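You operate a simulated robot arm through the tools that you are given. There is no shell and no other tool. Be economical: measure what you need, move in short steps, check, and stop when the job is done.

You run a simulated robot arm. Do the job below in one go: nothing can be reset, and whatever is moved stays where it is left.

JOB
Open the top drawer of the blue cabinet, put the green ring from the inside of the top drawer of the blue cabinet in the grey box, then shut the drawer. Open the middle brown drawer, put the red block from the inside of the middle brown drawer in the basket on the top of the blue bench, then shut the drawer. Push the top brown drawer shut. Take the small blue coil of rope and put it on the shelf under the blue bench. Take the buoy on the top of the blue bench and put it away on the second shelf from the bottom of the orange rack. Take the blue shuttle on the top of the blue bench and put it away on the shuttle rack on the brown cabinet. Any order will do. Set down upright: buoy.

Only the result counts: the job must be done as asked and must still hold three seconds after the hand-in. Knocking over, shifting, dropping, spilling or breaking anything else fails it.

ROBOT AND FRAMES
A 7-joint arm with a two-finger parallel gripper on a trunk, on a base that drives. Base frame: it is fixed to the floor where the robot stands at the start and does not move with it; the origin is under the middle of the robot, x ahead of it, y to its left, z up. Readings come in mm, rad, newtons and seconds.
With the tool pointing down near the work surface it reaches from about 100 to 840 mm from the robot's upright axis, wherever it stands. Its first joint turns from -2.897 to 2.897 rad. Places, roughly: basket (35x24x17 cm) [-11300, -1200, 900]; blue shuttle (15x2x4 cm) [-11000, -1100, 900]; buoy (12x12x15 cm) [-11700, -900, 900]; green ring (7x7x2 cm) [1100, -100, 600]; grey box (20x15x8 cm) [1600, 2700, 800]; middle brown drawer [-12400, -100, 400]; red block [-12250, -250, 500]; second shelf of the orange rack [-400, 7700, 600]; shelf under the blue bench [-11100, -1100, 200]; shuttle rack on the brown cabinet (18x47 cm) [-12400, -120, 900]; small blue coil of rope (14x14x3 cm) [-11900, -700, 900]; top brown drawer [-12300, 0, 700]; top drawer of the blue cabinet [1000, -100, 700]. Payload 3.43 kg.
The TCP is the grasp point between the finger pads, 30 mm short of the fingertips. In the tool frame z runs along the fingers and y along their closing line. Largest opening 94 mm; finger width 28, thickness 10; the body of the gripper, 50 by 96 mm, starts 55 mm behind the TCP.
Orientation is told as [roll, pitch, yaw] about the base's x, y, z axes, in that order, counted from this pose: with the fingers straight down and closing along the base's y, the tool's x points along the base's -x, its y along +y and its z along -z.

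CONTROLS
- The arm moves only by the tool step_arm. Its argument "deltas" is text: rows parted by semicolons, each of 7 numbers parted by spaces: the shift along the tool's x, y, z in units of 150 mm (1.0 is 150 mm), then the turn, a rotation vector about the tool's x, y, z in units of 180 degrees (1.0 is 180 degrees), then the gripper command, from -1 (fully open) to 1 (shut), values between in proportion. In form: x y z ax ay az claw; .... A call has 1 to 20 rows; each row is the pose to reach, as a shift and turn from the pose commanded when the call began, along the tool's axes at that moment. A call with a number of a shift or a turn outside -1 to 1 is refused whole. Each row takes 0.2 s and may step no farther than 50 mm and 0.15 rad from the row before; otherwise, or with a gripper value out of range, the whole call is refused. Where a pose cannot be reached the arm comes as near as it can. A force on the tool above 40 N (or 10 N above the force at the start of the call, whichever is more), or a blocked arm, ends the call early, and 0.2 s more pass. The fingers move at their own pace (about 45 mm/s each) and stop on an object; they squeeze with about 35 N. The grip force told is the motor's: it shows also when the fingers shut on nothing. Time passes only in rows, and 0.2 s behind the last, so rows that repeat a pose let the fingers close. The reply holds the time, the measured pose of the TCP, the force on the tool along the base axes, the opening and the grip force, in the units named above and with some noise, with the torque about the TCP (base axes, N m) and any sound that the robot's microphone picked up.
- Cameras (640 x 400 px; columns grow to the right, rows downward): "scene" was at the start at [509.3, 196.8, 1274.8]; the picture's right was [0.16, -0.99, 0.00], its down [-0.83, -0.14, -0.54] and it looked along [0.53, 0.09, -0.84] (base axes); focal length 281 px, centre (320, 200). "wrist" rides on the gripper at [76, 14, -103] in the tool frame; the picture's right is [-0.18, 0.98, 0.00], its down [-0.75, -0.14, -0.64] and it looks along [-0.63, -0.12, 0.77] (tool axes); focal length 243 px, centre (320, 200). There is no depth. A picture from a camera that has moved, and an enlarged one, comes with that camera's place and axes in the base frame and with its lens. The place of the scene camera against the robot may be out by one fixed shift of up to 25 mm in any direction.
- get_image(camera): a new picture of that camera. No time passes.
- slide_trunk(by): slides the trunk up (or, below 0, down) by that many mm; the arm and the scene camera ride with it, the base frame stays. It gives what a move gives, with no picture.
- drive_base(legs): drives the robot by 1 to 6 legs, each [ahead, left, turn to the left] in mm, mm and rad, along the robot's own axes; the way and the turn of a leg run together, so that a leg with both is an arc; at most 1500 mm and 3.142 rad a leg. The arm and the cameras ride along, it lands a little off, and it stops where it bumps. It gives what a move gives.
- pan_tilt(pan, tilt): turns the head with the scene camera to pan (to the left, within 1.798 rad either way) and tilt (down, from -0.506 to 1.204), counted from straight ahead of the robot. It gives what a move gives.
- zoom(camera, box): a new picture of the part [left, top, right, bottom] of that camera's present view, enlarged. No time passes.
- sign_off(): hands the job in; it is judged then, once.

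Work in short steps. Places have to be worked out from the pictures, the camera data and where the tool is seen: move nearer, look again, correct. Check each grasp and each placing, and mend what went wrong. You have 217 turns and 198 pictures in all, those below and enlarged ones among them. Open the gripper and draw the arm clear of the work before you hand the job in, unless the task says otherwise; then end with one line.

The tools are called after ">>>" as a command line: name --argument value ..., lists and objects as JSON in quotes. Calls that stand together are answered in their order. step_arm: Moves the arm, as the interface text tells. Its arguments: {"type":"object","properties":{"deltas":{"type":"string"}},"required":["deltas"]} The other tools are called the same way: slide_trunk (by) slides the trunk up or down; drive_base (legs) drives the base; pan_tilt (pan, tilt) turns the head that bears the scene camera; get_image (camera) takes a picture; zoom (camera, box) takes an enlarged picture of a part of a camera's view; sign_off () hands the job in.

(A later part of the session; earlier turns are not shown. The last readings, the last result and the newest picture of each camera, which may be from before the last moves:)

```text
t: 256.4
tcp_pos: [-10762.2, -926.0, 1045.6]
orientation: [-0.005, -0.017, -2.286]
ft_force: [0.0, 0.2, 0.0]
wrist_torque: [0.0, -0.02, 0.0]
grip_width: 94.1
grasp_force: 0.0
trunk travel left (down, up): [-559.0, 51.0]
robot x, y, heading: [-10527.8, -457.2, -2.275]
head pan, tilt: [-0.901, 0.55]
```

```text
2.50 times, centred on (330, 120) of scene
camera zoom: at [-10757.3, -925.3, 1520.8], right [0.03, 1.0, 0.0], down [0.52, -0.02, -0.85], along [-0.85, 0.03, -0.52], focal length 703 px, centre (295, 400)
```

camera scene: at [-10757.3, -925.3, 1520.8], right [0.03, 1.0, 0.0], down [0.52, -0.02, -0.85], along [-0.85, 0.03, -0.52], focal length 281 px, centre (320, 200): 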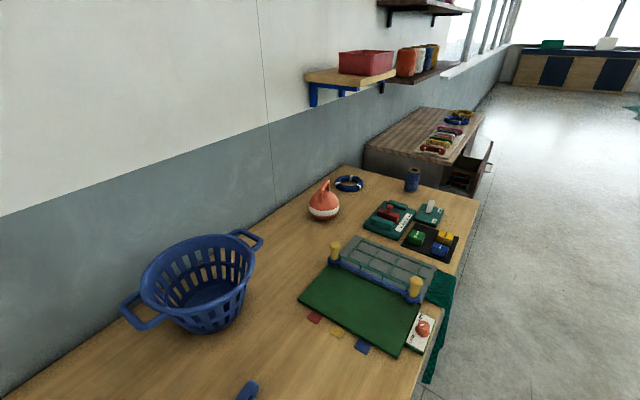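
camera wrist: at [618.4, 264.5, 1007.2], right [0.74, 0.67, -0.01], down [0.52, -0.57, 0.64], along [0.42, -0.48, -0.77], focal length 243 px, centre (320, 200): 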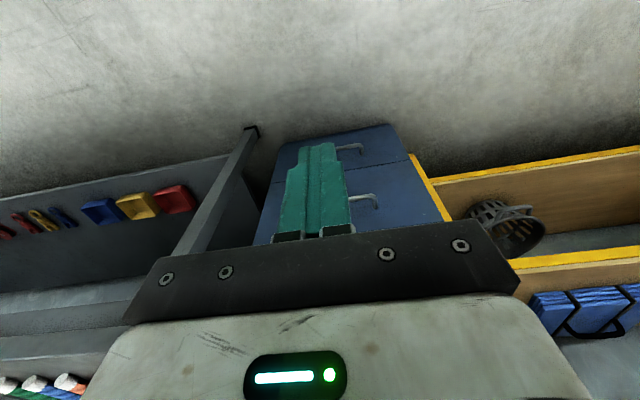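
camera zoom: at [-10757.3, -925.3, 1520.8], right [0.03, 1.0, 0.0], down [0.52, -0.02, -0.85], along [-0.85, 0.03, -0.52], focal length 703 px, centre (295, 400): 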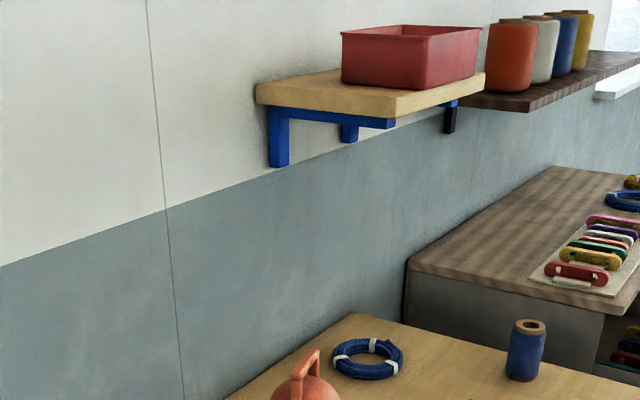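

The shuttle rack (a white board with coloured shuttles) is on the brown cabinet. I'll first pick up the blue shuttle: drive in 150 mm, then bring the gripper over it with fingers closing across it.

>>> drive_base --legs '[[150, 0, 0]]'

>>> step_arm --deltas "-.07 -.044 0 0 0 -.0469 -1;-.14 -.088 0 0 0 -.0938 -1;-.21 -.132 0 0 0 -.1408 -1;-.28 -.176 0 0 0 -.1877 -1;-.36 -.22 0 0 0 -.2346 -1;-.43 -.264 0 0 0 -.2815 -1;-.5 -.308 0 0 0 -.3284 -1;-.57 -.352 0.05 0 0 -.3753 -1;-.64 -.396 .1 0 0 -.4222 -1;-.71 -.44 .2 0 0 -.4692 -1;-.78 -.484 .3 0 0 -.5161 -1;-.853 -.527 .4 0 0 -.563 -1;-.853 -.527 .4 0 0 -.563 -1"

>>> get_image --camera "wrist"

```text
t: 257.7
tcp_pos: [-10859.2, -1039.9, 1045.5]
orientation: [-0.005, -0.018, -2.285]
ft_force: [-0.5, 0.1, -0.8]
wrist_torque: [0.02, -0.01, -0.03]
grip_width: 94.1
grasp_force: 0.1
trunk travel left (down, up): [-559.0, 51.0]
robot x, y, heading: [-10623.2, -568.3, -2.274]
head pan, tilt: [-0.901, 0.55]
```

```text
t: 260.5
tcp_pos: [-11003.3, -1085.2, 989.6]
orientation: [-0.015, 0.009, -0.514]
ft_force: [-0.1, 0.6, 0.7]
wrist_torque: [0.0, 0.03, -0.01]
grip_width: 93.8
grasp_force: 0.0
trunk travel left (down, up): [-559.0, 51.0]
robot x, y, heading: [-10621.3, -572.2, -2.276]
head pan, tilt: [-0.901, 0.55]
```

```text
99 pictures are left
camera wrist: at [-11061.7, -1035.9, 1092.6], right [0.64, 0.77, -0.02], down [0.6, -0.49, 0.64], along [0.48, -0.42, -0.77], focal length 243 px, centre (320, 200)
```

wrist: 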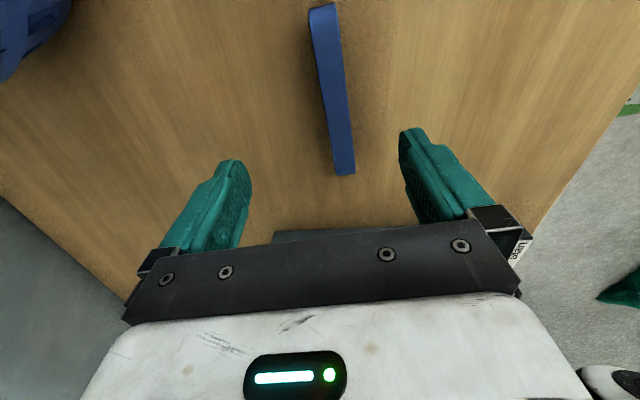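

The shuttle's apparent length gives its height z≈850 and centre (-10993,-1079); the fingers are aligned across it. I descend to z≈882.

>>> step_arm --deltas "-.04 .067 .2 0 0 0 -.4;-.04 .067 .4 0 0 0 -.4;-.04 .067 .6 0 0 0 -.4;-.04 .067 .72 0 0 0 -.4;-.04 .067 .72 0 0 0 -.4"

>>> get_image --camera "wrist"

```text
t: 261.5
tcp_pos: [-10993.3, -1080.3, 890.4]
orientation: [-0.017, 0.014, -0.518]
ft_force: [3.6, 1.7, 17.9]
wrist_torque: [0.54, -0.71, -0.04]
grip_width: 67.1
grasp_force: 1.0
trunk travel left (down, up): [-559.0, 51.0]
robot x, y, heading: [-10621.2, -569.7, -2.276]
head pan, tilt: [-0.901, 0.55]
stopped in row 4: the force on the tool passed its limit at 73 N (the readings are from after the stop); the commanded pose is now the measured one
```

```text
98 pictures are left
camera wrist: at [-11051.5, -1030.1, 993.7], right [0.64, 0.76, -0.02], down [0.6, -0.49, 0.63], along [0.47, -0.42, -0.77], focal length 243 px, centre (320, 200)
```

wrist: 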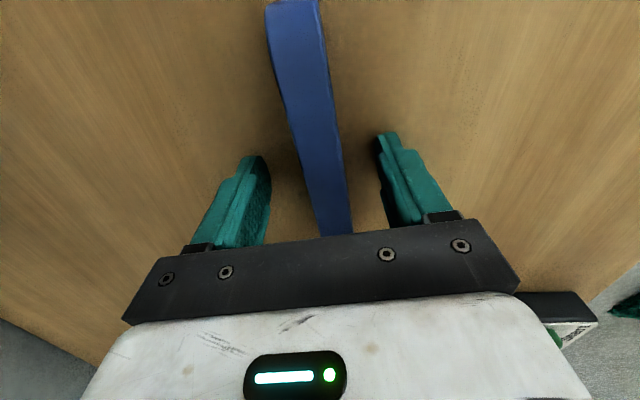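

The fingertips touched the bench (top ≈860). I lift 4 mm and close on the shuttle.

>>> step_arm --deltas ".03 0 -.03 0 0 0 -.4;.05 0 -.03 0 0 0 .2;.05 0 -.03 0 0 0 1;.05 0 -.03 0 0 0 1;.05 0 -.03 0 0 0 1;.05 0 -.03 0 0 0 1;.05 0 -.03 0 0 0 1"

>>> step_arm --deltas "0 0 -.1 0 0 0 1;0 0 -.25 0 0 0 1;0 0 -.45 0 0 0 1;0 0 -.65 0 0 0 1;0 0 -.85 0 0 0 1;0 0 -1 0 0 0 1;0 0 -1 0 0 0 1"

>>> get_image --camera "wrist"

```text
t: 263.1
tcp_pos: [-11001.0, -1076.4, 894.9]
orientation: [-0.02, 0.013, -0.515]
ft_force: [-0.2, 0.2, 0.4]
wrist_torque: [-0.03, -0.05, 0.0]
grip_width: 23.5
grasp_force: 34.5
trunk travel left (down, up): [-559.0, 51.0]
robot x, y, heading: [-10625.7, -569.1, -2.274]
head pan, tilt: [-0.901, 0.55]
```

```text
t: 264.7
tcp_pos: [-10999.7, -1075.3, 1045.3]
orientation: [-0.019, 0.012, -0.517]
ft_force: [-1.2, -0.4, 0.2]
wrist_torque: [0.02, -0.01, -0.04]
grip_width: 23.5
grasp_force: 34.9
trunk travel left (down, up): [-559.0, 51.0]
robot x, y, heading: [-10622.7, -569.6, -2.273]
head pan, tilt: [-0.901, 0.55]
```

```text
97 pictures are left
camera wrist: at [-11055.9, -1024.8, 1147.3], right [0.64, 0.76, -0.02], down [0.6, -0.49, 0.63], along [0.47, -0.42, -0.77], focal length 243 px, centre (320, 200)
```

wrist: 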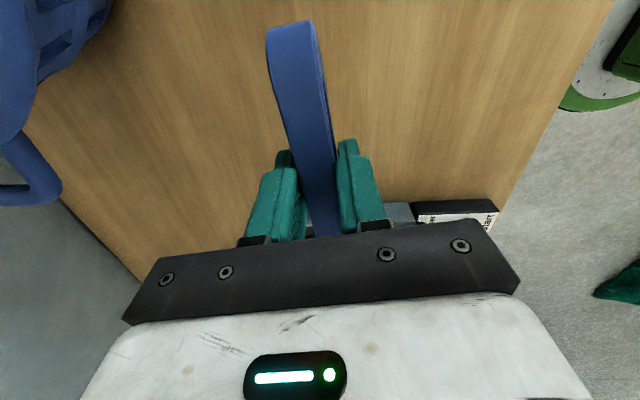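

Shuttle is held. I back away from the bench 250 mm, square up, and slide right toward the brown cabinet.

>>> drive_base --legs '[[-250, 0, 0.055], [0, -1350, 0]]'

>>> pan_tilt --pan -0.5 --tilt 0.75

>>> get_image --camera "scene"

```text
t: 273.0
tcp_pos: [-11894.6, -111.4, 1044.7]
orientation: [-0.018, 0.013, -0.413]
ft_force: [-0.5, 0.3, 0.4]
wrist_torque: [0.02, 0.0, -0.02]
grip_width: 23.3
grasp_force: 35.1
trunk travel left (down, up): [-559.0, 51.0]
robot x, y, heading: [-11573.9, 432.2, -2.172]
head pan, tilt: [-0.901, 0.55]
```

```text
t: 273.8
tcp_pos: [-11895.6, -112.0, 1044.9]
orientation: [-0.019, 0.012, -0.414]
ft_force: [0.1, -0.6, -0.5]
wrist_torque: [0.02, 0.01, -0.04]
grip_width: 23.4
grasp_force: 34.9
trunk travel left (down, up): [-559.0, 51.0]
robot x, y, heading: [-11575.5, 431.0, -2.17]
head pan, tilt: [-0.499, 0.75]
```

```text
96 pictures are left
camera scene: at [-11739.3, -92.8, 1503.4], right [-0.45, 0.89, 0.0], down [0.61, 0.31, -0.73], along [-0.65, -0.33, -0.68], focal length 281 px, centre (320, 200)
```

scene: 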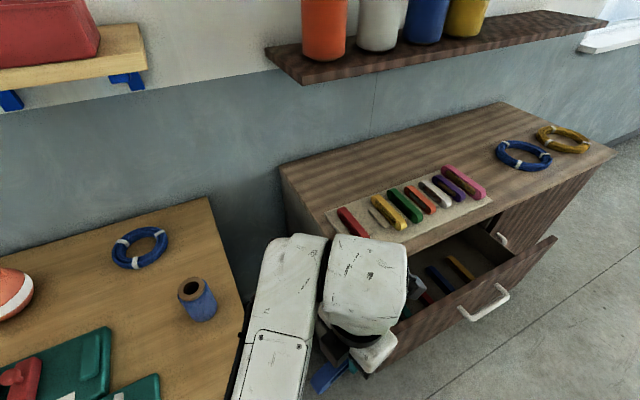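

I zoom onto the shuttle rack to find the free slot.

>>> zoom --camera "scene" --box '[310, 140, 570, 320]'

```text
2.22 times, centred on (440, 230) of scene
camera zoom: at [-11739.3, -92.8, 1503.4], right [-0.45, 0.89, 0.0], down [0.61, 0.31, -0.73], along [-0.65, -0.33, -0.68], focal length 625 px, centre (53, 133)
```

zoom: 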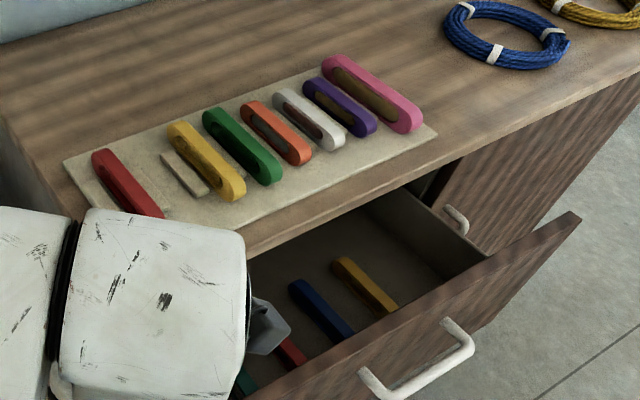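

The rack has a free slot between red and yellow, with a small pale peg block; the stored shuttles lie flat on their wide side. I move over that slot (≈(-12340,-211)) for a close look with the wrist camera.

>>> drive_base --legs '[[0, 0, -0.049], [0, -215, 0], [300, 0, 0]]'

>>> get_image --camera "wrist"

>>> get_image --camera "scene"

```text
t: 277.6
tcp_pos: [-12279.7, -207.1, 1045.5]
orientation: [-0.02, 0.014, -0.469]
ft_force: [0.7, 0.1, -1.1]
wrist_torque: [-0.01, 0.02, 0.01]
grip_width: 23.5
grasp_force: 34.9
trunk travel left (down, up): [-559.0, 51.0]
robot x, y, heading: [-11931.7, 315.0, -2.223]
head pan, tilt: [-0.499, 0.75]
```

```text
94 pictures are left
camera wrist: at [-12338.6, -159.8, 1147.0], right [0.61, 0.79, -0.02], down [0.62, -0.46, 0.63], along [0.49, -0.4, -0.77], focal length 243 px, centre (320, 200)
```

wrist: 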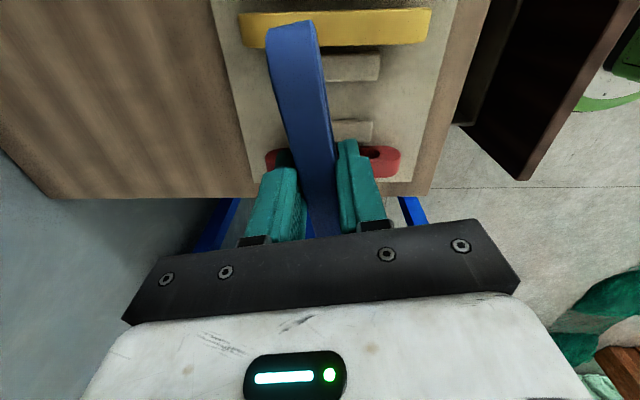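

```text
93 pictures are left
camera scene: at [-12122.8, -196.5, 1503.4], right [-0.4, 0.92, 0.0], down [0.62, 0.27, -0.73], along [-0.67, -0.29, -0.68], focal length 281 px, centre (320, 200)
```

scene: 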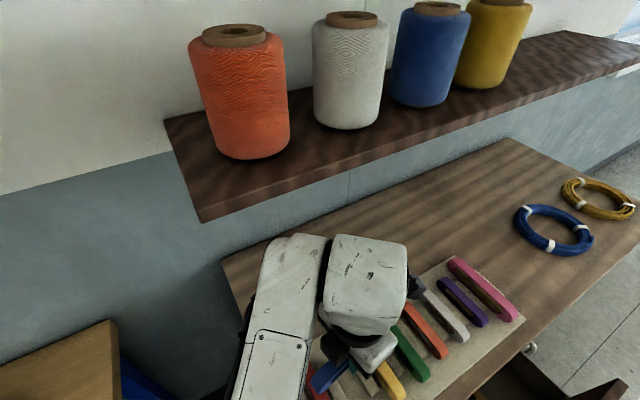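

The free slot lies between two low pale rails between yellow and red, and the stored shuttles stand on edge just like the one I hold. I rotate the tool back so the shuttle's long axis runs along the slots, then look again.

>>> step_arm --deltas "0 0 0 0 0 .0464 1;0 0 0 0 0 .0928 1;0 0 0 0 0 .1392 1;0 0 0 0 0 .1857 1;0 0 0 0 0 .2321 1;0 0 0 0 0 .2785 1;0 0 0 0 0 .3249 1;0 0 0 0 0 .3713 1;0 0 0 0 0 .4177 1;0 0 0 0 0 .4642 1;0 0 0 0 0 .5106 1;0 0 0 0 0 .557 1;0 0 0 0 0 .557 1"

>>> get_image --camera "wrist"

```text
t: 280.4
tcp_pos: [-12278.0, -207.4, 1043.6]
orientation: [-0.009, -0.021, -2.221]
ft_force: [-0.3, 0.5, -0.8]
wrist_torque: [0.01, 0.0, 0.04]
grip_width: 23.5
grasp_force: 34.9
trunk travel left (down, up): [-559.0, 51.0]
robot x, y, heading: [-11930.2, 315.6, -2.232]
head pan, tilt: [-0.499, 0.75]
```

```text
92 pictures are left
camera wrist: at [-12219.1, -155.1, 1144.4], right [0.67, -0.74, -0.01], down [-0.56, -0.51, 0.66], along [-0.49, -0.44, -0.75], focal length 243 px, centre (320, 200)
```

wrist: 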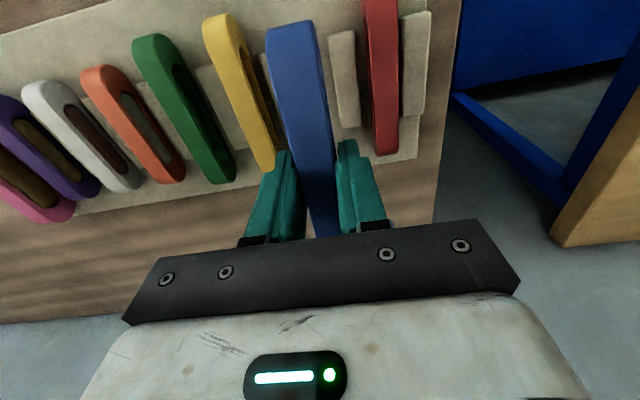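

The empty slot is clear: between the two rails left of red. I shift slightly (≈5 mm toward yellow-side, 11 mm toward me) and lower to just above the neighbours.

>>> step_arm --deltas ".04 -.015 .15 0 0 0 1;.076 -.033 .35 0 0 0 1;.076 -.033 .5 0 0 0 1;.076 -.033 .5 0 0 0 1"

>>> get_image --camera "wrist"

```text
t: 281.4
tcp_pos: [-12278.1, -193.8, 969.1]
orientation: [-0.008, -0.02, -2.218]
ft_force: [0.5, 0.2, -0.3]
wrist_torque: [-0.04, 0.03, 0.02]
grip_width: 23.3
grasp_force: 34.8
trunk travel left (down, up): [-559.0, 51.0]
robot x, y, heading: [-11929.2, 317.1, -2.231]
head pan, tilt: [-0.499, 0.75]
```

```text
91 pictures are left
camera wrist: at [-12219.2, -141.1, 1070.3], right [0.67, -0.74, -0.01], down [-0.55, -0.51, 0.66], along [-0.49, -0.44, -0.75], focal length 243 px, centre (320, 200)
```

wrist: 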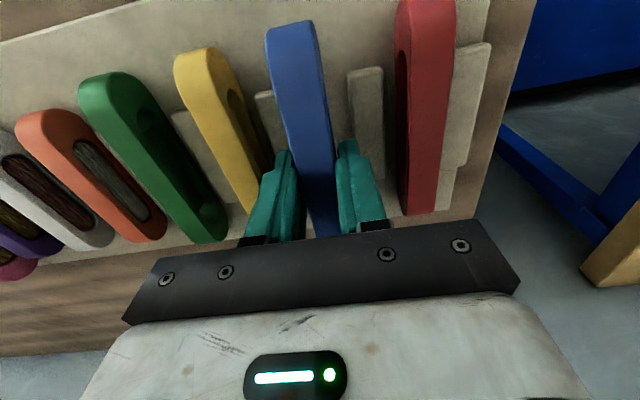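

I nudge 4 mm toward the red-side… checking: slot centre is ~5 mm to −a, so y −4 mm, and descend 40 mm more for another check.

>>> step_arm --deltas "0 -.028 .1 0 0 0 1;0 -.028 .2 0 0 0 1;0 -.028 .27 0 0 0 1;0 -.028 .27 0 0 0 1"

>>> get_image --camera "wrist"

```text
t: 282.0
tcp_pos: [-12280.8, -192.6, 947.1]
orientation: [-0.014, -0.027, -2.217]
ft_force: [6.8, 2.0, 19.4]
wrist_torque: [0.42, -0.17, -0.14]
grip_width: 23.3
grasp_force: 35.0
trunk travel left (down, up): [-559.0, 51.0]
robot x, y, heading: [-11930.7, 317.1, -2.228]
head pan, tilt: [-0.499, 0.75]
stopped in row 3: the force on the tool passed its limit at 67 N (the readings are from after the stop); the commanded pose is now the measured one
```

```text
90 pictures are left
camera wrist: at [-12220.9, -139.8, 1048.1], right [0.67, -0.74, -0.01], down [-0.55, -0.51, 0.66], along [-0.49, -0.44, -0.75], focal length 243 px, centre (320, 200)
```

wrist: 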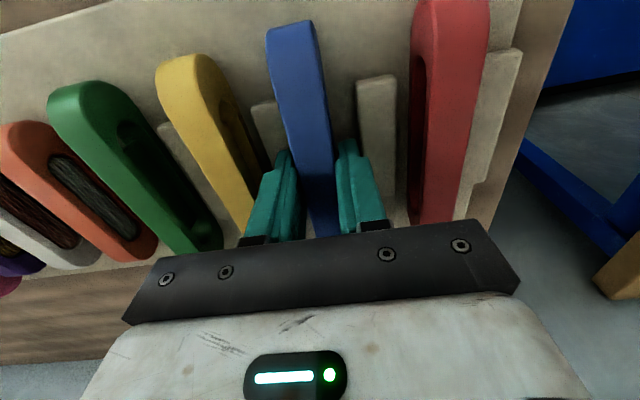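

Contact: the shuttle sits in line with its neighbours between the rails. I ease off 1 mm, open just a little, and withdraw upward.

>>> step_arm --deltas "0 0 0 0 0 0 .6;0 0 0 0 0 0 .2;0 0 0 0 0 0 .1;0 0 0 0 0 0 .1;0 0 -.1 0 0 0 .1;0 0 -.25 0 0 0 .1;0 0 -.45 0 0 0 .1;0 0 -.7 0 0 0 .1"

>>> get_image --camera "wrist"

```text
t: 282.8
tcp_pos: [-12279.9, -193.3, 948.3]
orientation: [-0.014, -0.025, -2.213]
ft_force: [5.3, 1.7, 18.6]
wrist_torque: [0.39, -0.11, -0.04]
grip_width: 27.6
grasp_force: 0.1
trunk travel left (down, up): [-559.0, 51.0]
robot x, y, heading: [-11928.1, 316.4, -2.23]
head pan, tilt: [-0.499, 0.75]
stopped in row 3: the force on the tool passed its limit at 41 N (the readings are from after the stop); the commanded pose is now the measured one
```

```text
89 pictures are left
camera wrist: at [-12219.8, -140.4, 1048.0], right [0.67, -0.74, -0.01], down [-0.55, -0.51, 0.66], along [-0.49, -0.44, -0.75], focal length 243 px, centre (320, 200)
```

wrist: 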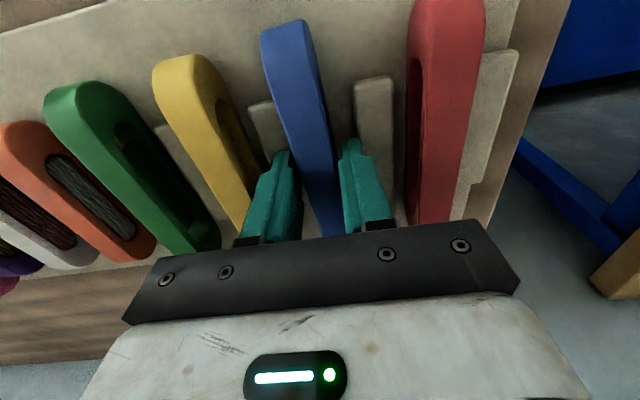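

Released (fingertips were resting on the rails). Now lift gently with a slightly wider opening.

>>> step_arm --deltas "0 0 -.05 0 0 0 .3;0 0 -.1 0 0 0 .15;0 0 -.2 0 0 0 .1;0 0 -.35 0 0 0 .1;0 0 -.55 0 0 0 .1;0 0 -.8 0 0 0 .1;0 0 -.8 0 0 0 .1"

>>> get_image --camera "wrist"

```text
t: 284.4
tcp_pos: [-12277.1, -188.9, 1068.6]
orientation: [-0.012, -0.024, -2.215]
ft_force: [0.8, 0.4, -0.3]
wrist_torque: [0.04, -0.01, 0.0]
grip_width: 42.3
grasp_force: 0.0
trunk travel left (down, up): [-559.0, 51.0]
robot x, y, heading: [-11930.2, 323.1, -2.226]
head pan, tilt: [-0.499, 0.75]
```

```text
88 pictures are left
camera wrist: at [-12216.5, -136.5, 1168.1], right [0.68, -0.74, -0.01], down [-0.55, -0.51, 0.66], along [-0.49, -0.44, -0.75], focal length 243 px, centre (320, 200)
```

wrist: 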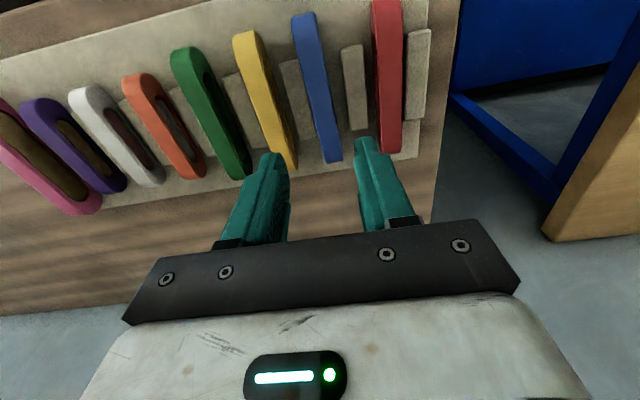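

The blue shuttle stands neatly in its slot. Now the top brown drawer: I back up 300 mm and look at the drawer fronts.

>>> drive_base --legs '[[-350, 0, 0]]'

>>> pan_tilt --pan -0.45 --tilt 0.9

>>> get_image --camera "scene"

>>> get_image --camera "wrist"

```text
t: 286.7
tcp_pos: [-12053.5, 95.7, 1067.3]
orientation: [-0.012, -0.027, -2.209]
ft_force: [0.3, 0.4, 0.7]
wrist_torque: [0.0, -0.01, -0.03]
grip_width: 42.3
grasp_force: 0.0
trunk travel left (down, up): [-559.0, 51.0]
robot x, y, heading: [-11707.4, 601.9, -2.219]
head pan, tilt: [-0.499, 0.75]
```

```text
t: 287.4
tcp_pos: [-12054.0, 93.6, 1068.2]
orientation: [-0.013, -0.025, -2.208]
ft_force: [0.0, -0.5, 0.0]
wrist_torque: [-0.03, -0.02, -0.02]
grip_width: 42.3
grasp_force: 0.1
trunk travel left (down, up): [-559.0, 51.0]
robot x, y, heading: [-11706.7, 600.7, -2.218]
head pan, tilt: [-0.45, 0.901]
```

```text
87 pictures are left
camera scene: at [-11891.7, 87.3, 1491.5], right [-0.45, 0.89, 0.0], down [0.7, 0.36, -0.62], along [-0.55, -0.28, -0.78], focal length 281 px, centre (320, 200)
```

scene: 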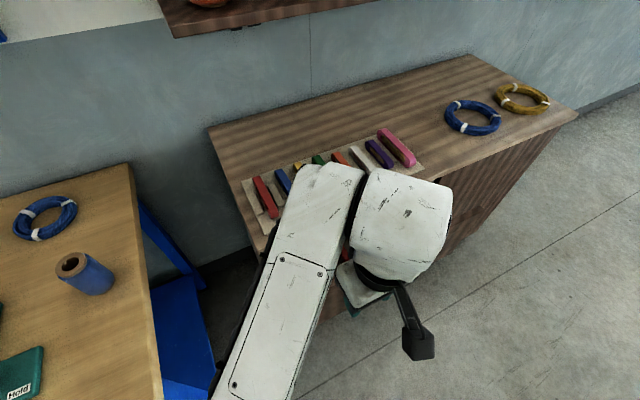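

```text
86 pictures are left
camera wrist: at [-11994.8, 147.3, 1167.8], right [0.68, -0.73, -0.01], down [-0.55, -0.51, 0.66], along [-0.49, -0.45, -0.75], focal length 243 px, centre (320, 200)
```

wrist: 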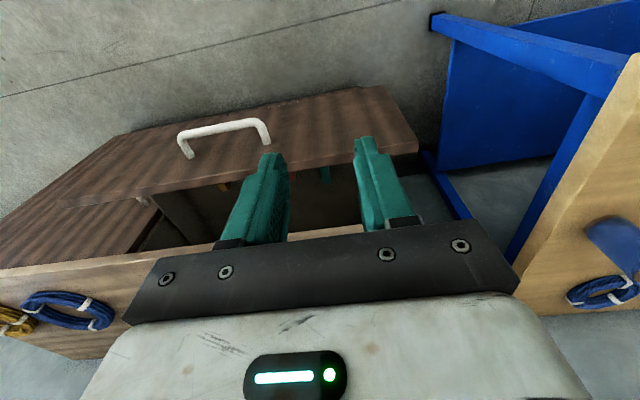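

The drawer front spans a≈-9530…-10222, handle centre a≈-9875, b≈-7300. I slide right 211 mm and lower the trunk 270 mm, with fingers closed, to push at the handle.

>>> drive_base --legs '[[0, -211, 0]]'

>>> slide_trunk --by -270

>>> step_arm --deltas "0 0 0 0 0 0 1;0 0 0 0 0 0 1;0 0 0 0 0 0 1;0 0 0 0 0 0 1"

>>> get_image --camera "wrist"

>>> get_image --camera "scene"

```text
t: 289.0
tcp_pos: [-12226.2, 224.7, 1068.4]
orientation: [-0.013, -0.025, -2.209]
ft_force: [0.0, -0.8, 1.3]
wrist_torque: [-0.02, 0.0, 0.01]
grip_width: 42.5
grasp_force: 0.1
trunk travel left (down, up): [-559.0, 51.0]
robot x, y, heading: [-11883.8, 730.2, -2.22]
head pan, tilt: [-0.45, 0.901]
```

```text
t: 291.8
tcp_pos: [-12225.5, 223.3, 797.0]
orientation: [-0.013, -0.026, -2.21]
ft_force: [0.2, 0.2, 0.1]
wrist_torque: [0.02, -0.01, 0.02]
grip_width: 42.4
grasp_force: 0.0
trunk travel left (down, up): [-289.0, 321.0]
robot x, y, heading: [-11882.6, 732.1, -2.224]
head pan, tilt: [-0.45, 0.901]
```

```text
t: 292.8
tcp_pos: [-12225.7, 223.3, 798.2]
orientation: [-0.011, -0.027, -2.209]
ft_force: [0.4, 0.3, -0.1]
wrist_torque: [0.04, 0.01, 0.0]
grip_width: 0.0
grasp_force: 33.4
trunk travel left (down, up): [-289.0, 321.0]
robot x, y, heading: [-11883.4, 730.4, -2.224]
head pan, tilt: [-0.45, 0.901]
```

```text
85 pictures are left
camera wrist: at [-12165.9, 277.3, 897.8], right [0.68, -0.73, -0.01], down [-0.55, -0.51, 0.66], along [-0.49, -0.45, -0.75], focal length 243 px, centre (320, 200)
```

wrist: 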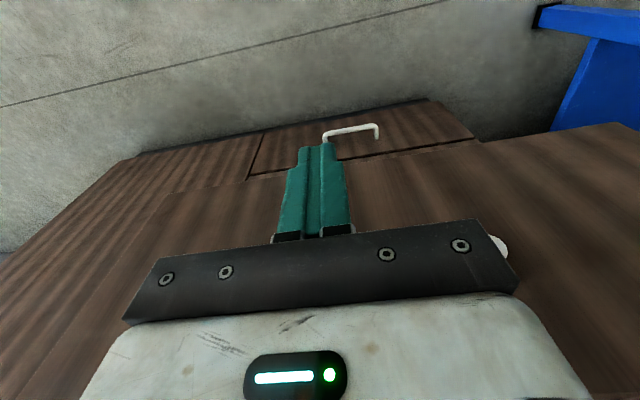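

```text
84 pictures are left
camera scene: at [-12062.9, 217.1, 1221.5], right [-0.45, 0.89, 0.0], down [0.7, 0.35, -0.62], along [-0.55, -0.28, -0.78], focal length 281 px, centre (320, 200)
```

scene: 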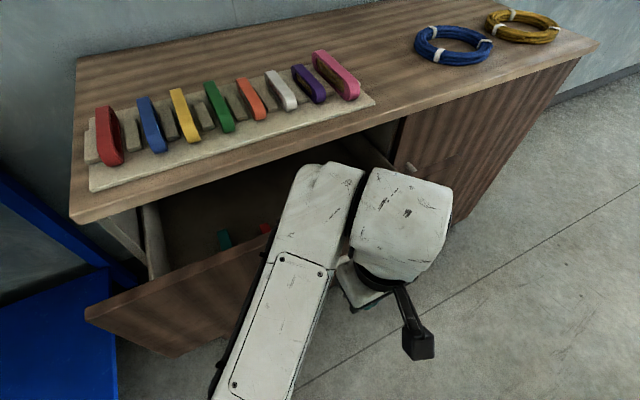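

The handle is at z≈778, centred ~40 mm to my left. I shift left 40 and down 15, then drive forward to push the drawer.

>>> step_arm --deltas "0 .13 .05 0 0 0 1;0 .27 .1 0 0 0 1;0 .27 .1 0 0 0 1"

>>> drive_base --legs '[[230, 0, 0]]'

>>> get_image --camera "scene"

```text
t: 293.6
tcp_pos: [-12193.7, 201.2, 782.6]
orientation: [-0.012, -0.028, -2.208]
ft_force: [0.1, -0.7, 0.6]
wrist_torque: [-0.02, 0.02, -0.02]
grip_width: 0.0
grasp_force: 33.4
trunk travel left (down, up): [-289.0, 321.0]
robot x, y, heading: [-11878.1, 731.6, -2.218]
head pan, tilt: [-0.45, 0.901]
```

```text
t: 295.2
tcp_pos: [-12314.0, 40.3, 782.9]
orientation: [-0.009, -0.006, -2.21]
ft_force: [1.9, 1.8, 0.4]
wrist_torque: [-0.24, 0.18, 0.03]
grip_width: 0.0
grasp_force: 32.9
trunk travel left (down, up): [-289.0, 321.0]
robot x, y, heading: [-12007.8, 568.3, -2.217]
head pan, tilt: [-0.45, 0.901]
stopped in leg 1: the force on the tool passed its limit at 141 N (the readings are from after the stop); the commanded pose is now the measured one
```

```text
83 pictures are left
camera scene: at [-12187.2, 51.0, 1221.5], right [-0.46, 0.89, 0.0], down [0.7, 0.36, -0.62], along [-0.55, -0.28, -0.78], focal length 281 px, centre (320, 200)
```

scene: 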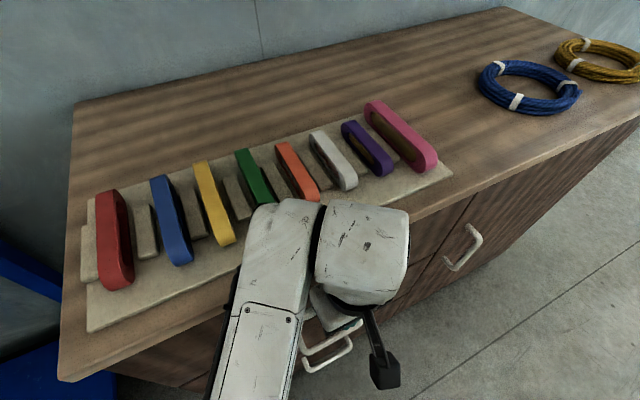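

The top drawer appears shut (hard stop) and the shuttles still stand. I back off 250 mm to view the fronts.

>>> drive_base --legs '[[-300, 0, 0]]'

>>> get_image --camera "wrist"

>>> get_image --camera "scene"

```text
t: 297.3
tcp_pos: [-12135.0, 282.6, 782.7]
orientation: [-0.009, -0.004, -2.219]
ft_force: [-0.6, -0.3, 0.6]
wrist_torque: [0.03, 0.03, 0.01]
grip_width: 0.0
grasp_force: 32.7
trunk travel left (down, up): [-289.0, 321.0]
robot x, y, heading: [-11823.4, 805.0, -2.228]
head pan, tilt: [-0.45, 0.901]
```

```text
82 pictures are left
camera wrist: at [-12076.8, 333.1, 884.3], right [0.67, -0.74, -0.01], down [-0.56, -0.52, 0.65], along [-0.48, -0.43, -0.76], focal length 243 px, centre (320, 200)
```

wrist: 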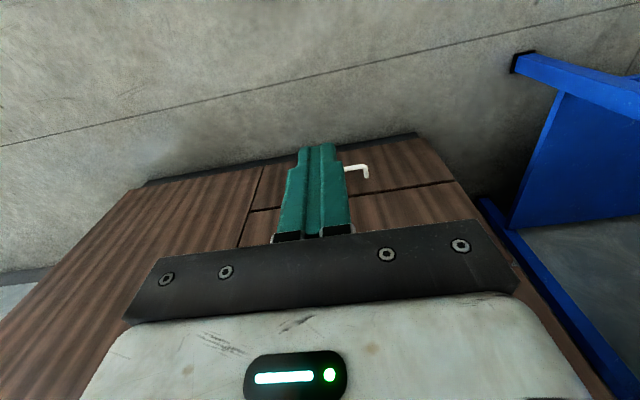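

```text
81 pictures are left
camera scene: at [-12008.4, 292.1, 1221.5], right [-0.45, 0.89, 0.0], down [0.7, 0.35, -0.62], along [-0.56, -0.28, -0.78], focal length 281 px, centre (320, 200)
```

scene: 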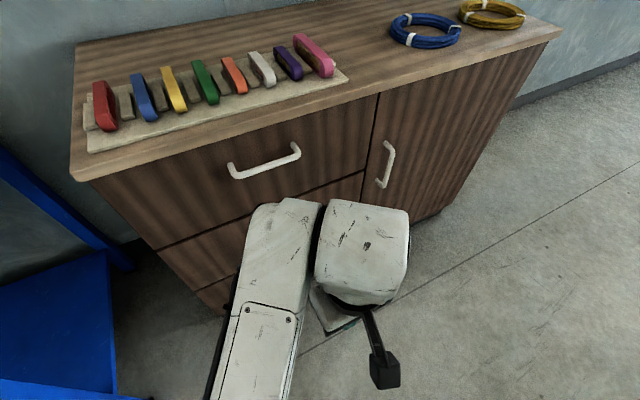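

Top drawer is shut. For the middle drawer I'll hook the handle from above with one finger behind the bar, so I yaw the tool 90° (fingers closing front-back), fully open, and look.

>>> step_arm --deltas "0 0 0 0 0 -.0455 -1;0 0 0 0 0 -.091 -1;0 0 0 0 0 -.1365 -1;0 0 0 0 0 -.182 -1;0 0 0 0 0 -.2275 -1;0 0 0 0 0 -.273 -1;0 0 0 0 0 -.3185 -1;0 0 0 0 0 -.364 -1;0 0 0 0 0 -.4095 -1;0 0 0 0 0 -.455 -1;0 0 0 0 0 -.5 -1;0 0 0 0 0 -.5 -1"

>>> drive_base --legs '[[0, 220, 0]]'

>>> pan_tilt --pan -0.7 --tilt 0.95

>>> get_image --camera "scene"

>>> get_image --camera "wrist"

```text
t: 299.9
tcp_pos: [-12136.2, 280.2, 784.2]
orientation: [-0.005, 0.009, -0.646]
ft_force: [1.0, 0.7, 0.0]
wrist_torque: [-0.01, -0.01, 0.0]
grip_width: 94.3
grasp_force: 0.0
trunk travel left (down, up): [-289.0, 321.0]
robot x, y, heading: [-11826.2, 807.8, -2.228]
head pan, tilt: [-0.45, 0.901]
```

```text
t: 301.6
tcp_pos: [-11964.9, 149.7, 783.7]
orientation: [-0.005, 0.01, -0.651]
ft_force: [-0.2, -0.3, 0.2]
wrist_torque: [0.01, -0.03, 0.0]
grip_width: 93.4
grasp_force: 0.0
trunk travel left (down, up): [-289.0, 321.0]
robot x, y, heading: [-11651.1, 672.3, -2.236]
head pan, tilt: [-0.45, 0.901]
```

```text
t: 302.3
tcp_pos: [-11964.7, 148.9, 783.7]
orientation: [-0.003, 0.009, -0.651]
ft_force: [-0.7, 1.1, -0.2]
wrist_torque: [0.01, 0.01, 0.0]
grip_width: 94.1
grasp_force: 0.1
trunk travel left (down, up): [-289.0, 321.0]
robot x, y, heading: [-11653.8, 669.4, -2.227]
head pan, tilt: [-0.7, 0.949]
```

```text
80 pictures are left
camera scene: at [-11840.9, 177.7, 1217.9], right [-0.21, 0.98, 0.0], down [0.79, 0.17, -0.58], along [-0.57, -0.12, -0.81], focal length 281 px, centre (320, 200)
```

scene: 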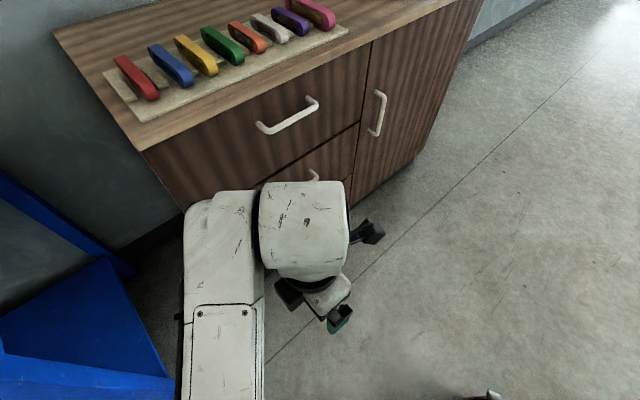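

```text
79 pictures are left
camera wrist: at [-12015.5, 206.2, 886.3], right [0.74, 0.67, -0.01], down [0.52, -0.57, 0.64], along [0.42, -0.48, -0.77], focal length 243 px, centre (320, 200)
```

wrist: 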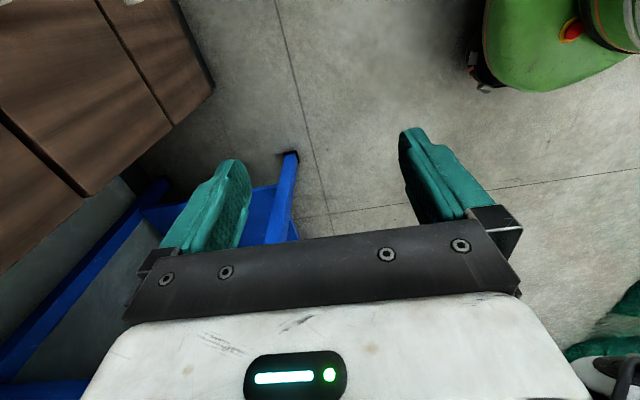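

The middle handle's right end is just visible near a≈-9876, z≈580. I slide right and in, and lower the trunk, so the wrist camera can see the handle.

>>> drive_base --legs '[[0, -364, 0], [120, 0, 0]]'

>>> slide_trunk --by -130

>>> get_image --camera "wrist"

>>> get_image --camera "scene"

```text
t: 305.5
tcp_pos: [-12321.9, 273.5, 784.6]
orientation: [-0.005, 0.007, -0.648]
ft_force: [1.1, 0.2, 0.1]
wrist_torque: [0.02, -0.01, -0.02]
grip_width: 93.9
grasp_force: 0.0
trunk travel left (down, up): [-289.0, 321.0]
robot x, y, heading: [-12013.7, 796.5, -2.226]
head pan, tilt: [-0.7, 0.949]
```

```text
t: 307.1
tcp_pos: [-12321.9, 272.9, 654.5]
orientation: [-0.006, 0.009, -0.647]
ft_force: [0.1, 0.8, -0.2]
wrist_torque: [0.01, -0.01, 0.0]
grip_width: 94.0
grasp_force: 0.1
trunk travel left (down, up): [-159.0, 451.0]
robot x, y, heading: [-12014.4, 796.7, -2.228]
head pan, tilt: [-0.7, 0.949]
```

```text
78 pictures are left
camera wrist: at [-12372.8, 329.6, 756.4], right [0.74, 0.67, -0.01], down [0.52, -0.57, 0.64], along [0.42, -0.47, -0.77], focal length 243 px, centre (320, 200)
```

wrist: 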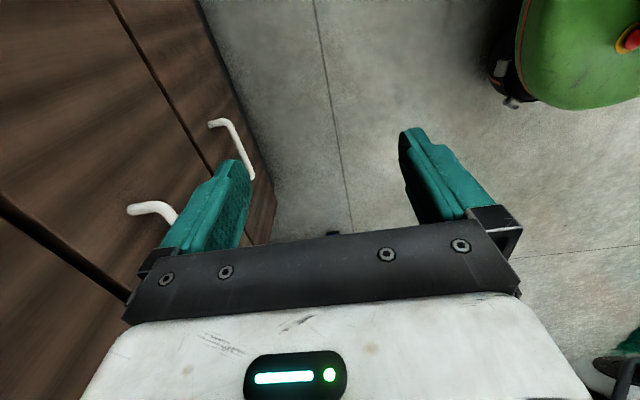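

```text
77 pictures are left
camera scene: at [-12198.1, 301.7, 1087.9], right [-0.21, 0.98, 0.0], down [0.79, 0.17, -0.58], along [-0.57, -0.12, -0.81], focal length 281 px, centre (320, 200)
```

scene: 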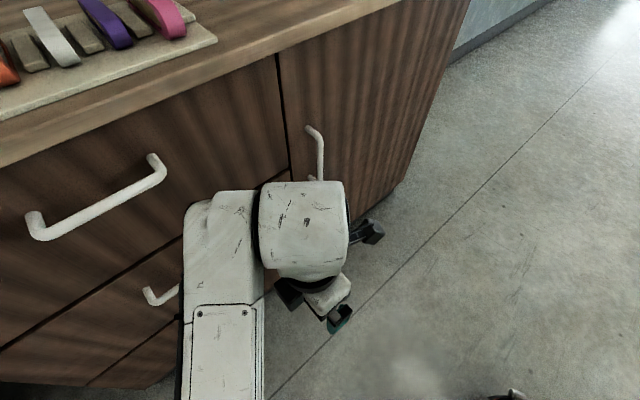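

The middle handle is at a≈-9827, z≈530 with ~40 mm gap. A vertical tool would foul the top handle, so I rotate the tool horizontal (fingers forward, closing vertically) and then line up.

>>> step_arm --deltas "0 0 0 .0455 0 0 -1;0 0 0 .091 0 0 -1;0 0 0 .1365 0 0 -1;0 0 0 .182 0 0 -1;0 0 0 .2275 0 0 -1;0 0 0 .273 0 0 -1;0 0 0 .3185 0 0 -1;0 0 0 .364 0 0 -1;0 0 0 .4095 0 0 -1;0 0 0 .455 0 0 -1;0 0 0 .5 0 0 -1;0 0 0 .5 0 0 -1"

>>> get_image --camera "wrist"

```text
t: 309.7
tcp_pos: [-12315.0, 266.5, 655.9]
orientation: [-1.576, 0.008, -0.648]
ft_force: [-0.4, 0.6, 0.0]
wrist_torque: [0.02, -0.01, 0.02]
grip_width: 93.7
grasp_force: 0.0
out of reach, approached as far as the arm can: row 4, 5, 6, 7, 11, 12
trunk travel left (down, up): [-159.0, 451.0]
robot x, y, heading: [-12010.3, 794.4, -2.226]
head pan, tilt: [-0.7, 0.949]
```

```text
76 pictures are left
camera wrist: at [-12312.1, 392.7, 642.4], right [0.14, -0.11, -0.98], down [0.99, 0.06, 0.13], along [0.04, -0.99, 0.12], focal length 243 px, centre (320, 200)
```

wrist: 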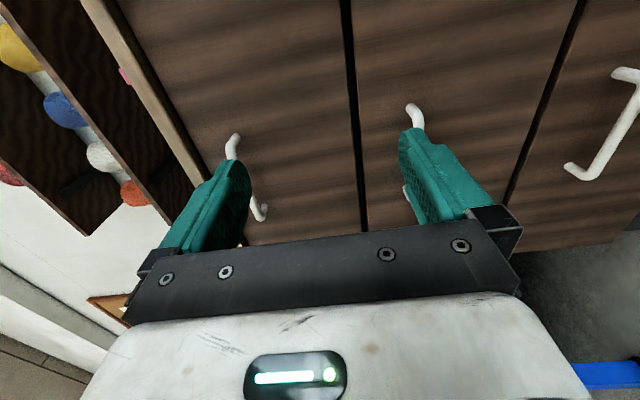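

All three handles are in view; the middle one is at z≈548. I slide left 146 mm and lower the trunk 108 mm.

>>> drive_base --legs '[[0, 146, 0]]'

>>> slide_trunk --by -108

>>> get_image --camera "wrist"

```text
t: 311.1
tcp_pos: [-12192.8, 173.8, 657.4]
orientation: [-1.576, 0.009, -0.645]
ft_force: [-0.4, 0.4, 0.4]
wrist_torque: [0.0, 0.01, -0.02]
grip_width: 94.1
grasp_force: 0.2
trunk travel left (down, up): [-159.0, 451.0]
robot x, y, heading: [-11894.0, 705.8, -2.226]
head pan, tilt: [-0.7, 0.949]
```

```text
t: 312.4
tcp_pos: [-12193.1, 173.3, 548.4]
orientation: [-1.576, 0.008, -0.65]
ft_force: [0.9, -0.2, -0.3]
wrist_torque: [0.0, 0.02, 0.0]
grip_width: 93.8
grasp_force: 0.0
trunk travel left (down, up): [-51.0, 559.0]
robot x, y, heading: [-11890.0, 702.9, -2.227]
head pan, tilt: [-0.7, 0.949]
```

```text
75 pictures are left
camera wrist: at [-12191.6, 299.8, 534.6], right [0.14, -0.11, -0.98], down [0.99, 0.06, 0.13], along [0.04, -0.99, 0.12], focal length 243 px, centre (320, 200)
```

wrist: 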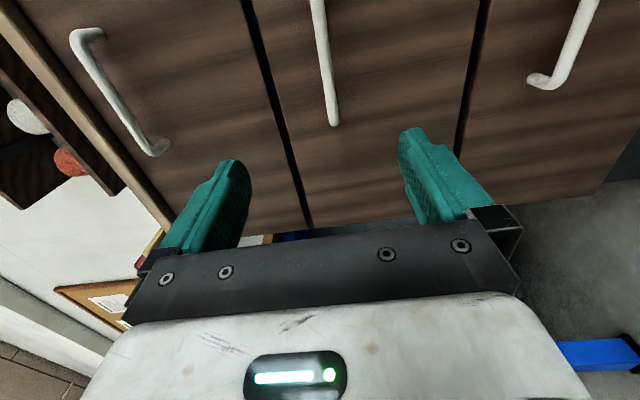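

The bar is ~9 mm below and centred ~25 mm right, ~200 mm ahead. I adjust, then drive ahead 140 mm.

>>> step_arm --deltas ".08 .03 0 0 0 0 -1;.17 .06 0 0 0 0 -1;.17 .06 0 0 0 0 -1"

>>> drive_base --legs '[[140, 0, 0]]'

>>> get_image --camera "wrist"

```text
t: 313.2
tcp_pos: [-12192.9, 172.4, 549.8]
orientation: [-1.576, 0.008, -0.648]
ft_force: [0.8, -0.2, -0.5]
wrist_torque: [0.0, -0.03, -0.01]
grip_width: 93.9
grasp_force: 0.1
out of reach, approached as far as the arm can: row 1, 2, 3
trunk travel left (down, up): [-51.0, 559.0]
robot x, y, heading: [-11890.6, 703.9, -2.228]
head pan, tilt: [-0.7, 0.949]
```

```text
t: 314.6
tcp_pos: [-12280.2, 57.3, 547.6]
orientation: [-1.576, 0.008, -0.646]
ft_force: [-0.3, 0.4, 0.3]
wrist_torque: [-0.04, -0.01, 0.04]
grip_width: 94.1
grasp_force: 0.1
trunk travel left (down, up): [-51.0, 559.0]
robot x, y, heading: [-11981.5, 591.4, -2.229]
head pan, tilt: [-0.7, 0.949]
```

```text
74 pictures are left
camera wrist: at [-12279.0, 184.0, 534.5], right [0.14, -0.11, -0.98], down [0.99, 0.06, 0.13], along [0.04, -0.99, 0.12], focal length 243 px, centre (320, 200)
```

wrist: 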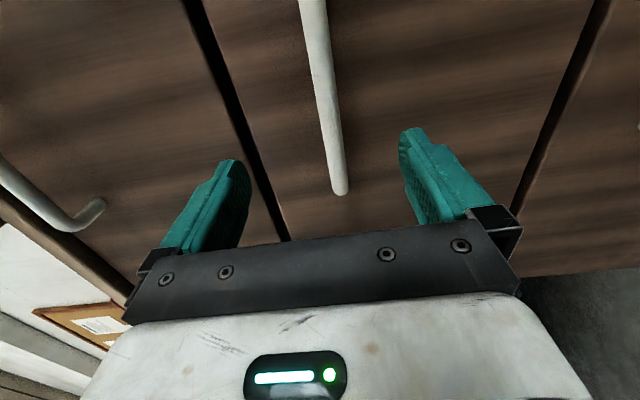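

The arm is at its near limit, so I advance with the arm itself 50 mm (where it has freedom) including the small right/down correction.

>>> step_arm --deltas ".03 .02 .1 0 0 0 -1;.1 .05 .2 0 0 0 -1;.17 .06 .27 0 0 0 -1;.17 .06 .33 0 0 0 -1;.17 .06 .33 0 0 0 -1"

>>> get_image --camera "wrist"

```text
t: 315.8
tcp_pos: [-12325.2, 32.0, 547.4]
orientation: [-1.573, 0.01, -0.647]
ft_force: [-0.1, -0.7, 0.2]
wrist_torque: [0.02, 0.01, 0.02]
grip_width: 94.2
grasp_force: 0.1
out of reach, approached as far as the arm can: row 2, 3, 4, 5
trunk travel left (down, up): [-51.0, 559.0]
robot x, y, heading: [-11977.4, 591.1, -2.227]
head pan, tilt: [-0.7, 0.949]
```

```text
73 pictures are left
camera wrist: at [-12323.9, 158.7, 533.4], right [0.14, -0.11, -0.98], down [0.99, 0.06, 0.13], along [0.04, -0.99, 0.12], focal length 243 px, centre (320, 200)
```

wrist: 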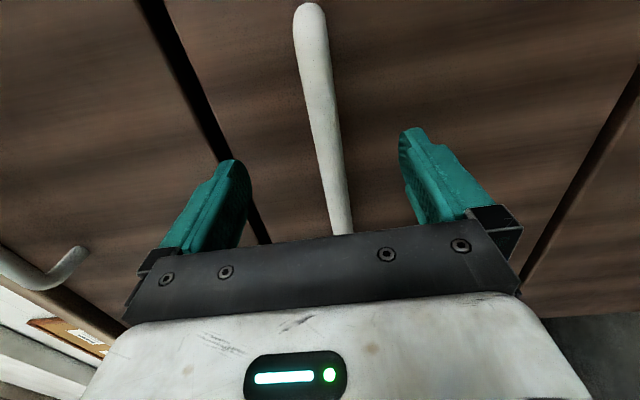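

The bar is between the pads. Closing.

>>> step_arm --deltas "0 0 .03 0 0 0 0;0 0 .03 0 0 0 1;0 0 .03 0 0 0 1;0 0 .03 0 0 0 1;0 0 .03 0 0 0 1;0 0 .03 0 0 0 1;0 0 .03 0 0 0 1"

```text
t: 317.1
tcp_pos: [-12325.0, 29.0, 540.6]
orientation: [-1.556, 0.006, -0.643]
ft_force: [1.6, 7.1, -10.8]
wrist_torque: [-0.23, -0.38, 0.22]
grip_width: 14.2
grasp_force: 34.9
trunk travel left (down, up): [-51.0, 559.0]
robot x, y, heading: [-11977.9, 588.3, -2.225]
head pan, tilt: [-0.7, 0.949]
stopped in row 6: the force on the tool passed its limit at 44 N (the readings are from after the stop); the commanded pose is now the measured one
```

Gripped (14 mm). I pull by driving back 150 mm.

>>> drive_base --legs '[[-150, 0, 0]]'

>>> get_image --camera "scene"

```text
t: 318.4
tcp_pos: [-12253.8, 127.8, 540.4]
orientation: [-1.555, 0.008, -0.647]
ft_force: [-0.8, 0.9, -0.4]
wrist_torque: [-0.44, -0.66, 0.17]
grip_width: 13.5
grasp_force: 45.0
trunk travel left (down, up): [-51.0, 559.0]
robot x, y, heading: [-11899.0, 682.3, -2.221]
head pan, tilt: [-0.7, 0.949]
stopped in leg 1: the force on the tool passed its limit at 42 N (the readings are from after the stop); the commanded pose is now the measured one
```

```text
72 pictures are left
camera scene: at [-12090.3, 191.3, 980.1], right [-0.22, 0.98, 0.0], down [0.79, 0.18, -0.58], along [-0.57, -0.13, -0.81], focal length 281 px, centre (320, 200)
```

scene: 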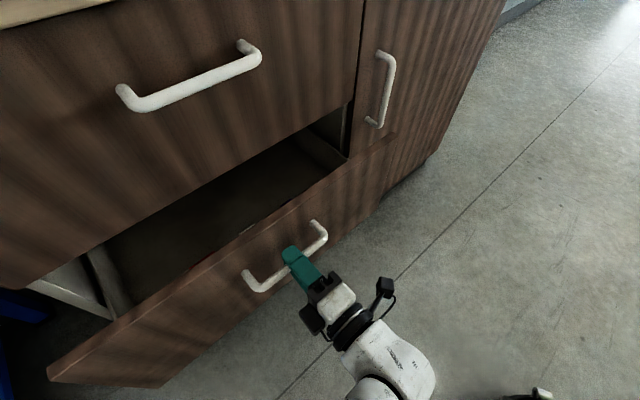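

Drawer opening ~120 mm. I continue pulling 160 mm.

>>> drive_base --legs '[[-160, 0, 0]]'

>>> get_image --camera "scene"

```text
t: 319.9
tcp_pos: [-12160.8, 257.3, 540.8]
orientation: [-1.556, 0.012, -0.655]
ft_force: [-22.2, 17.7, -7.0]
wrist_torque: [-0.64, -1.03, -0.37]
grip_width: 13.8
grasp_force: 45.1
trunk travel left (down, up): [-51.0, 559.0]
robot x, y, heading: [-11811.6, 814.1, -2.221]
head pan, tilt: [-0.7, 0.949]
```

```text
71 pictures are left
camera scene: at [-11995.8, 317.6, 979.9], right [-0.21, 0.98, 0.0], down [0.79, 0.17, -0.58], along [-0.57, -0.12, -0.81], focal length 281 px, centre (320, 200)
```

scene: 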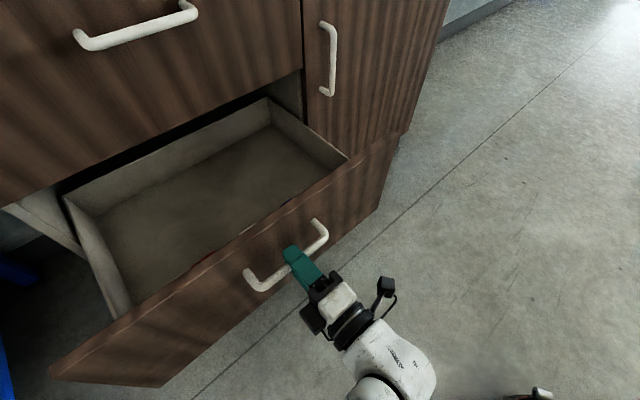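

The drawer is ~285 mm open. I release, drive back 150 mm clear of the handle, and raise the trunk to look in.

>>> step_arm --deltas "0 0 0 0 0 0 -1;0 0 0 0 0 0 -1;0 0 0 0 0 0 -1;0 0 0 0 0 0 -1;0 0 0 0 0 0 -1;0 0 0 0 0 0 -1"

>>> drive_base --legs '[[-150, 0, 0]]'

>>> slide_trunk --by 500

>>> pan_tilt --pan -0.5 --tilt 0.95

>>> get_image --camera "scene"

```text
t: 321.3
tcp_pos: [-12161.9, 255.9, 539.6]
orientation: [-1.556, 0.011, -0.653]
ft_force: [0.8, -0.3, 0.3]
wrist_torque: [-0.01, -0.04, 0.04]
grip_width: 94.0
grasp_force: 0.1
trunk travel left (down, up): [-51.0, 559.0]
robot x, y, heading: [-11810.4, 811.3, -2.223]
head pan, tilt: [-0.7, 0.949]
```

```text
t: 322.6
tcp_pos: [-12067.9, 374.0, 540.2]
orientation: [-1.557, 0.012, -0.651]
ft_force: [-0.1, 0.8, -0.8]
wrist_torque: [0.0, 0.02, 0.0]
grip_width: 94.0
grasp_force: 0.1
trunk travel left (down, up): [-51.0, 559.0]
robot x, y, heading: [-11717.1, 931.2, -2.222]
head pan, tilt: [-0.7, 0.949]
```

```text
refused: 500 is not a number from -400 to 400
```

```text
t: 323.4
tcp_pos: [-12068.0, 374.7, 540.6]
orientation: [-1.557, 0.011, -0.651]
ft_force: [-0.5, 0.0, -0.5]
wrist_torque: [0.02, -0.01, 0.01]
grip_width: 94.1
grasp_force: 0.0
trunk travel left (down, up): [-51.0, 559.0]
robot x, y, heading: [-11716.8, 933.0, -2.219]
head pan, tilt: [-0.499, 0.949]
```

```text
70 pictures are left
camera scene: at [-11897.9, 422.5, 979.9], right [-0.41, 0.91, 0.0], down [0.74, 0.33, -0.58], along [-0.53, -0.24, -0.81], focal length 281 px, centre (320, 200)
```

scene: 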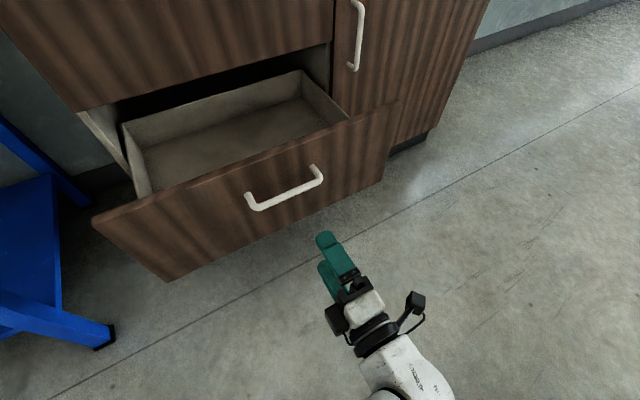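

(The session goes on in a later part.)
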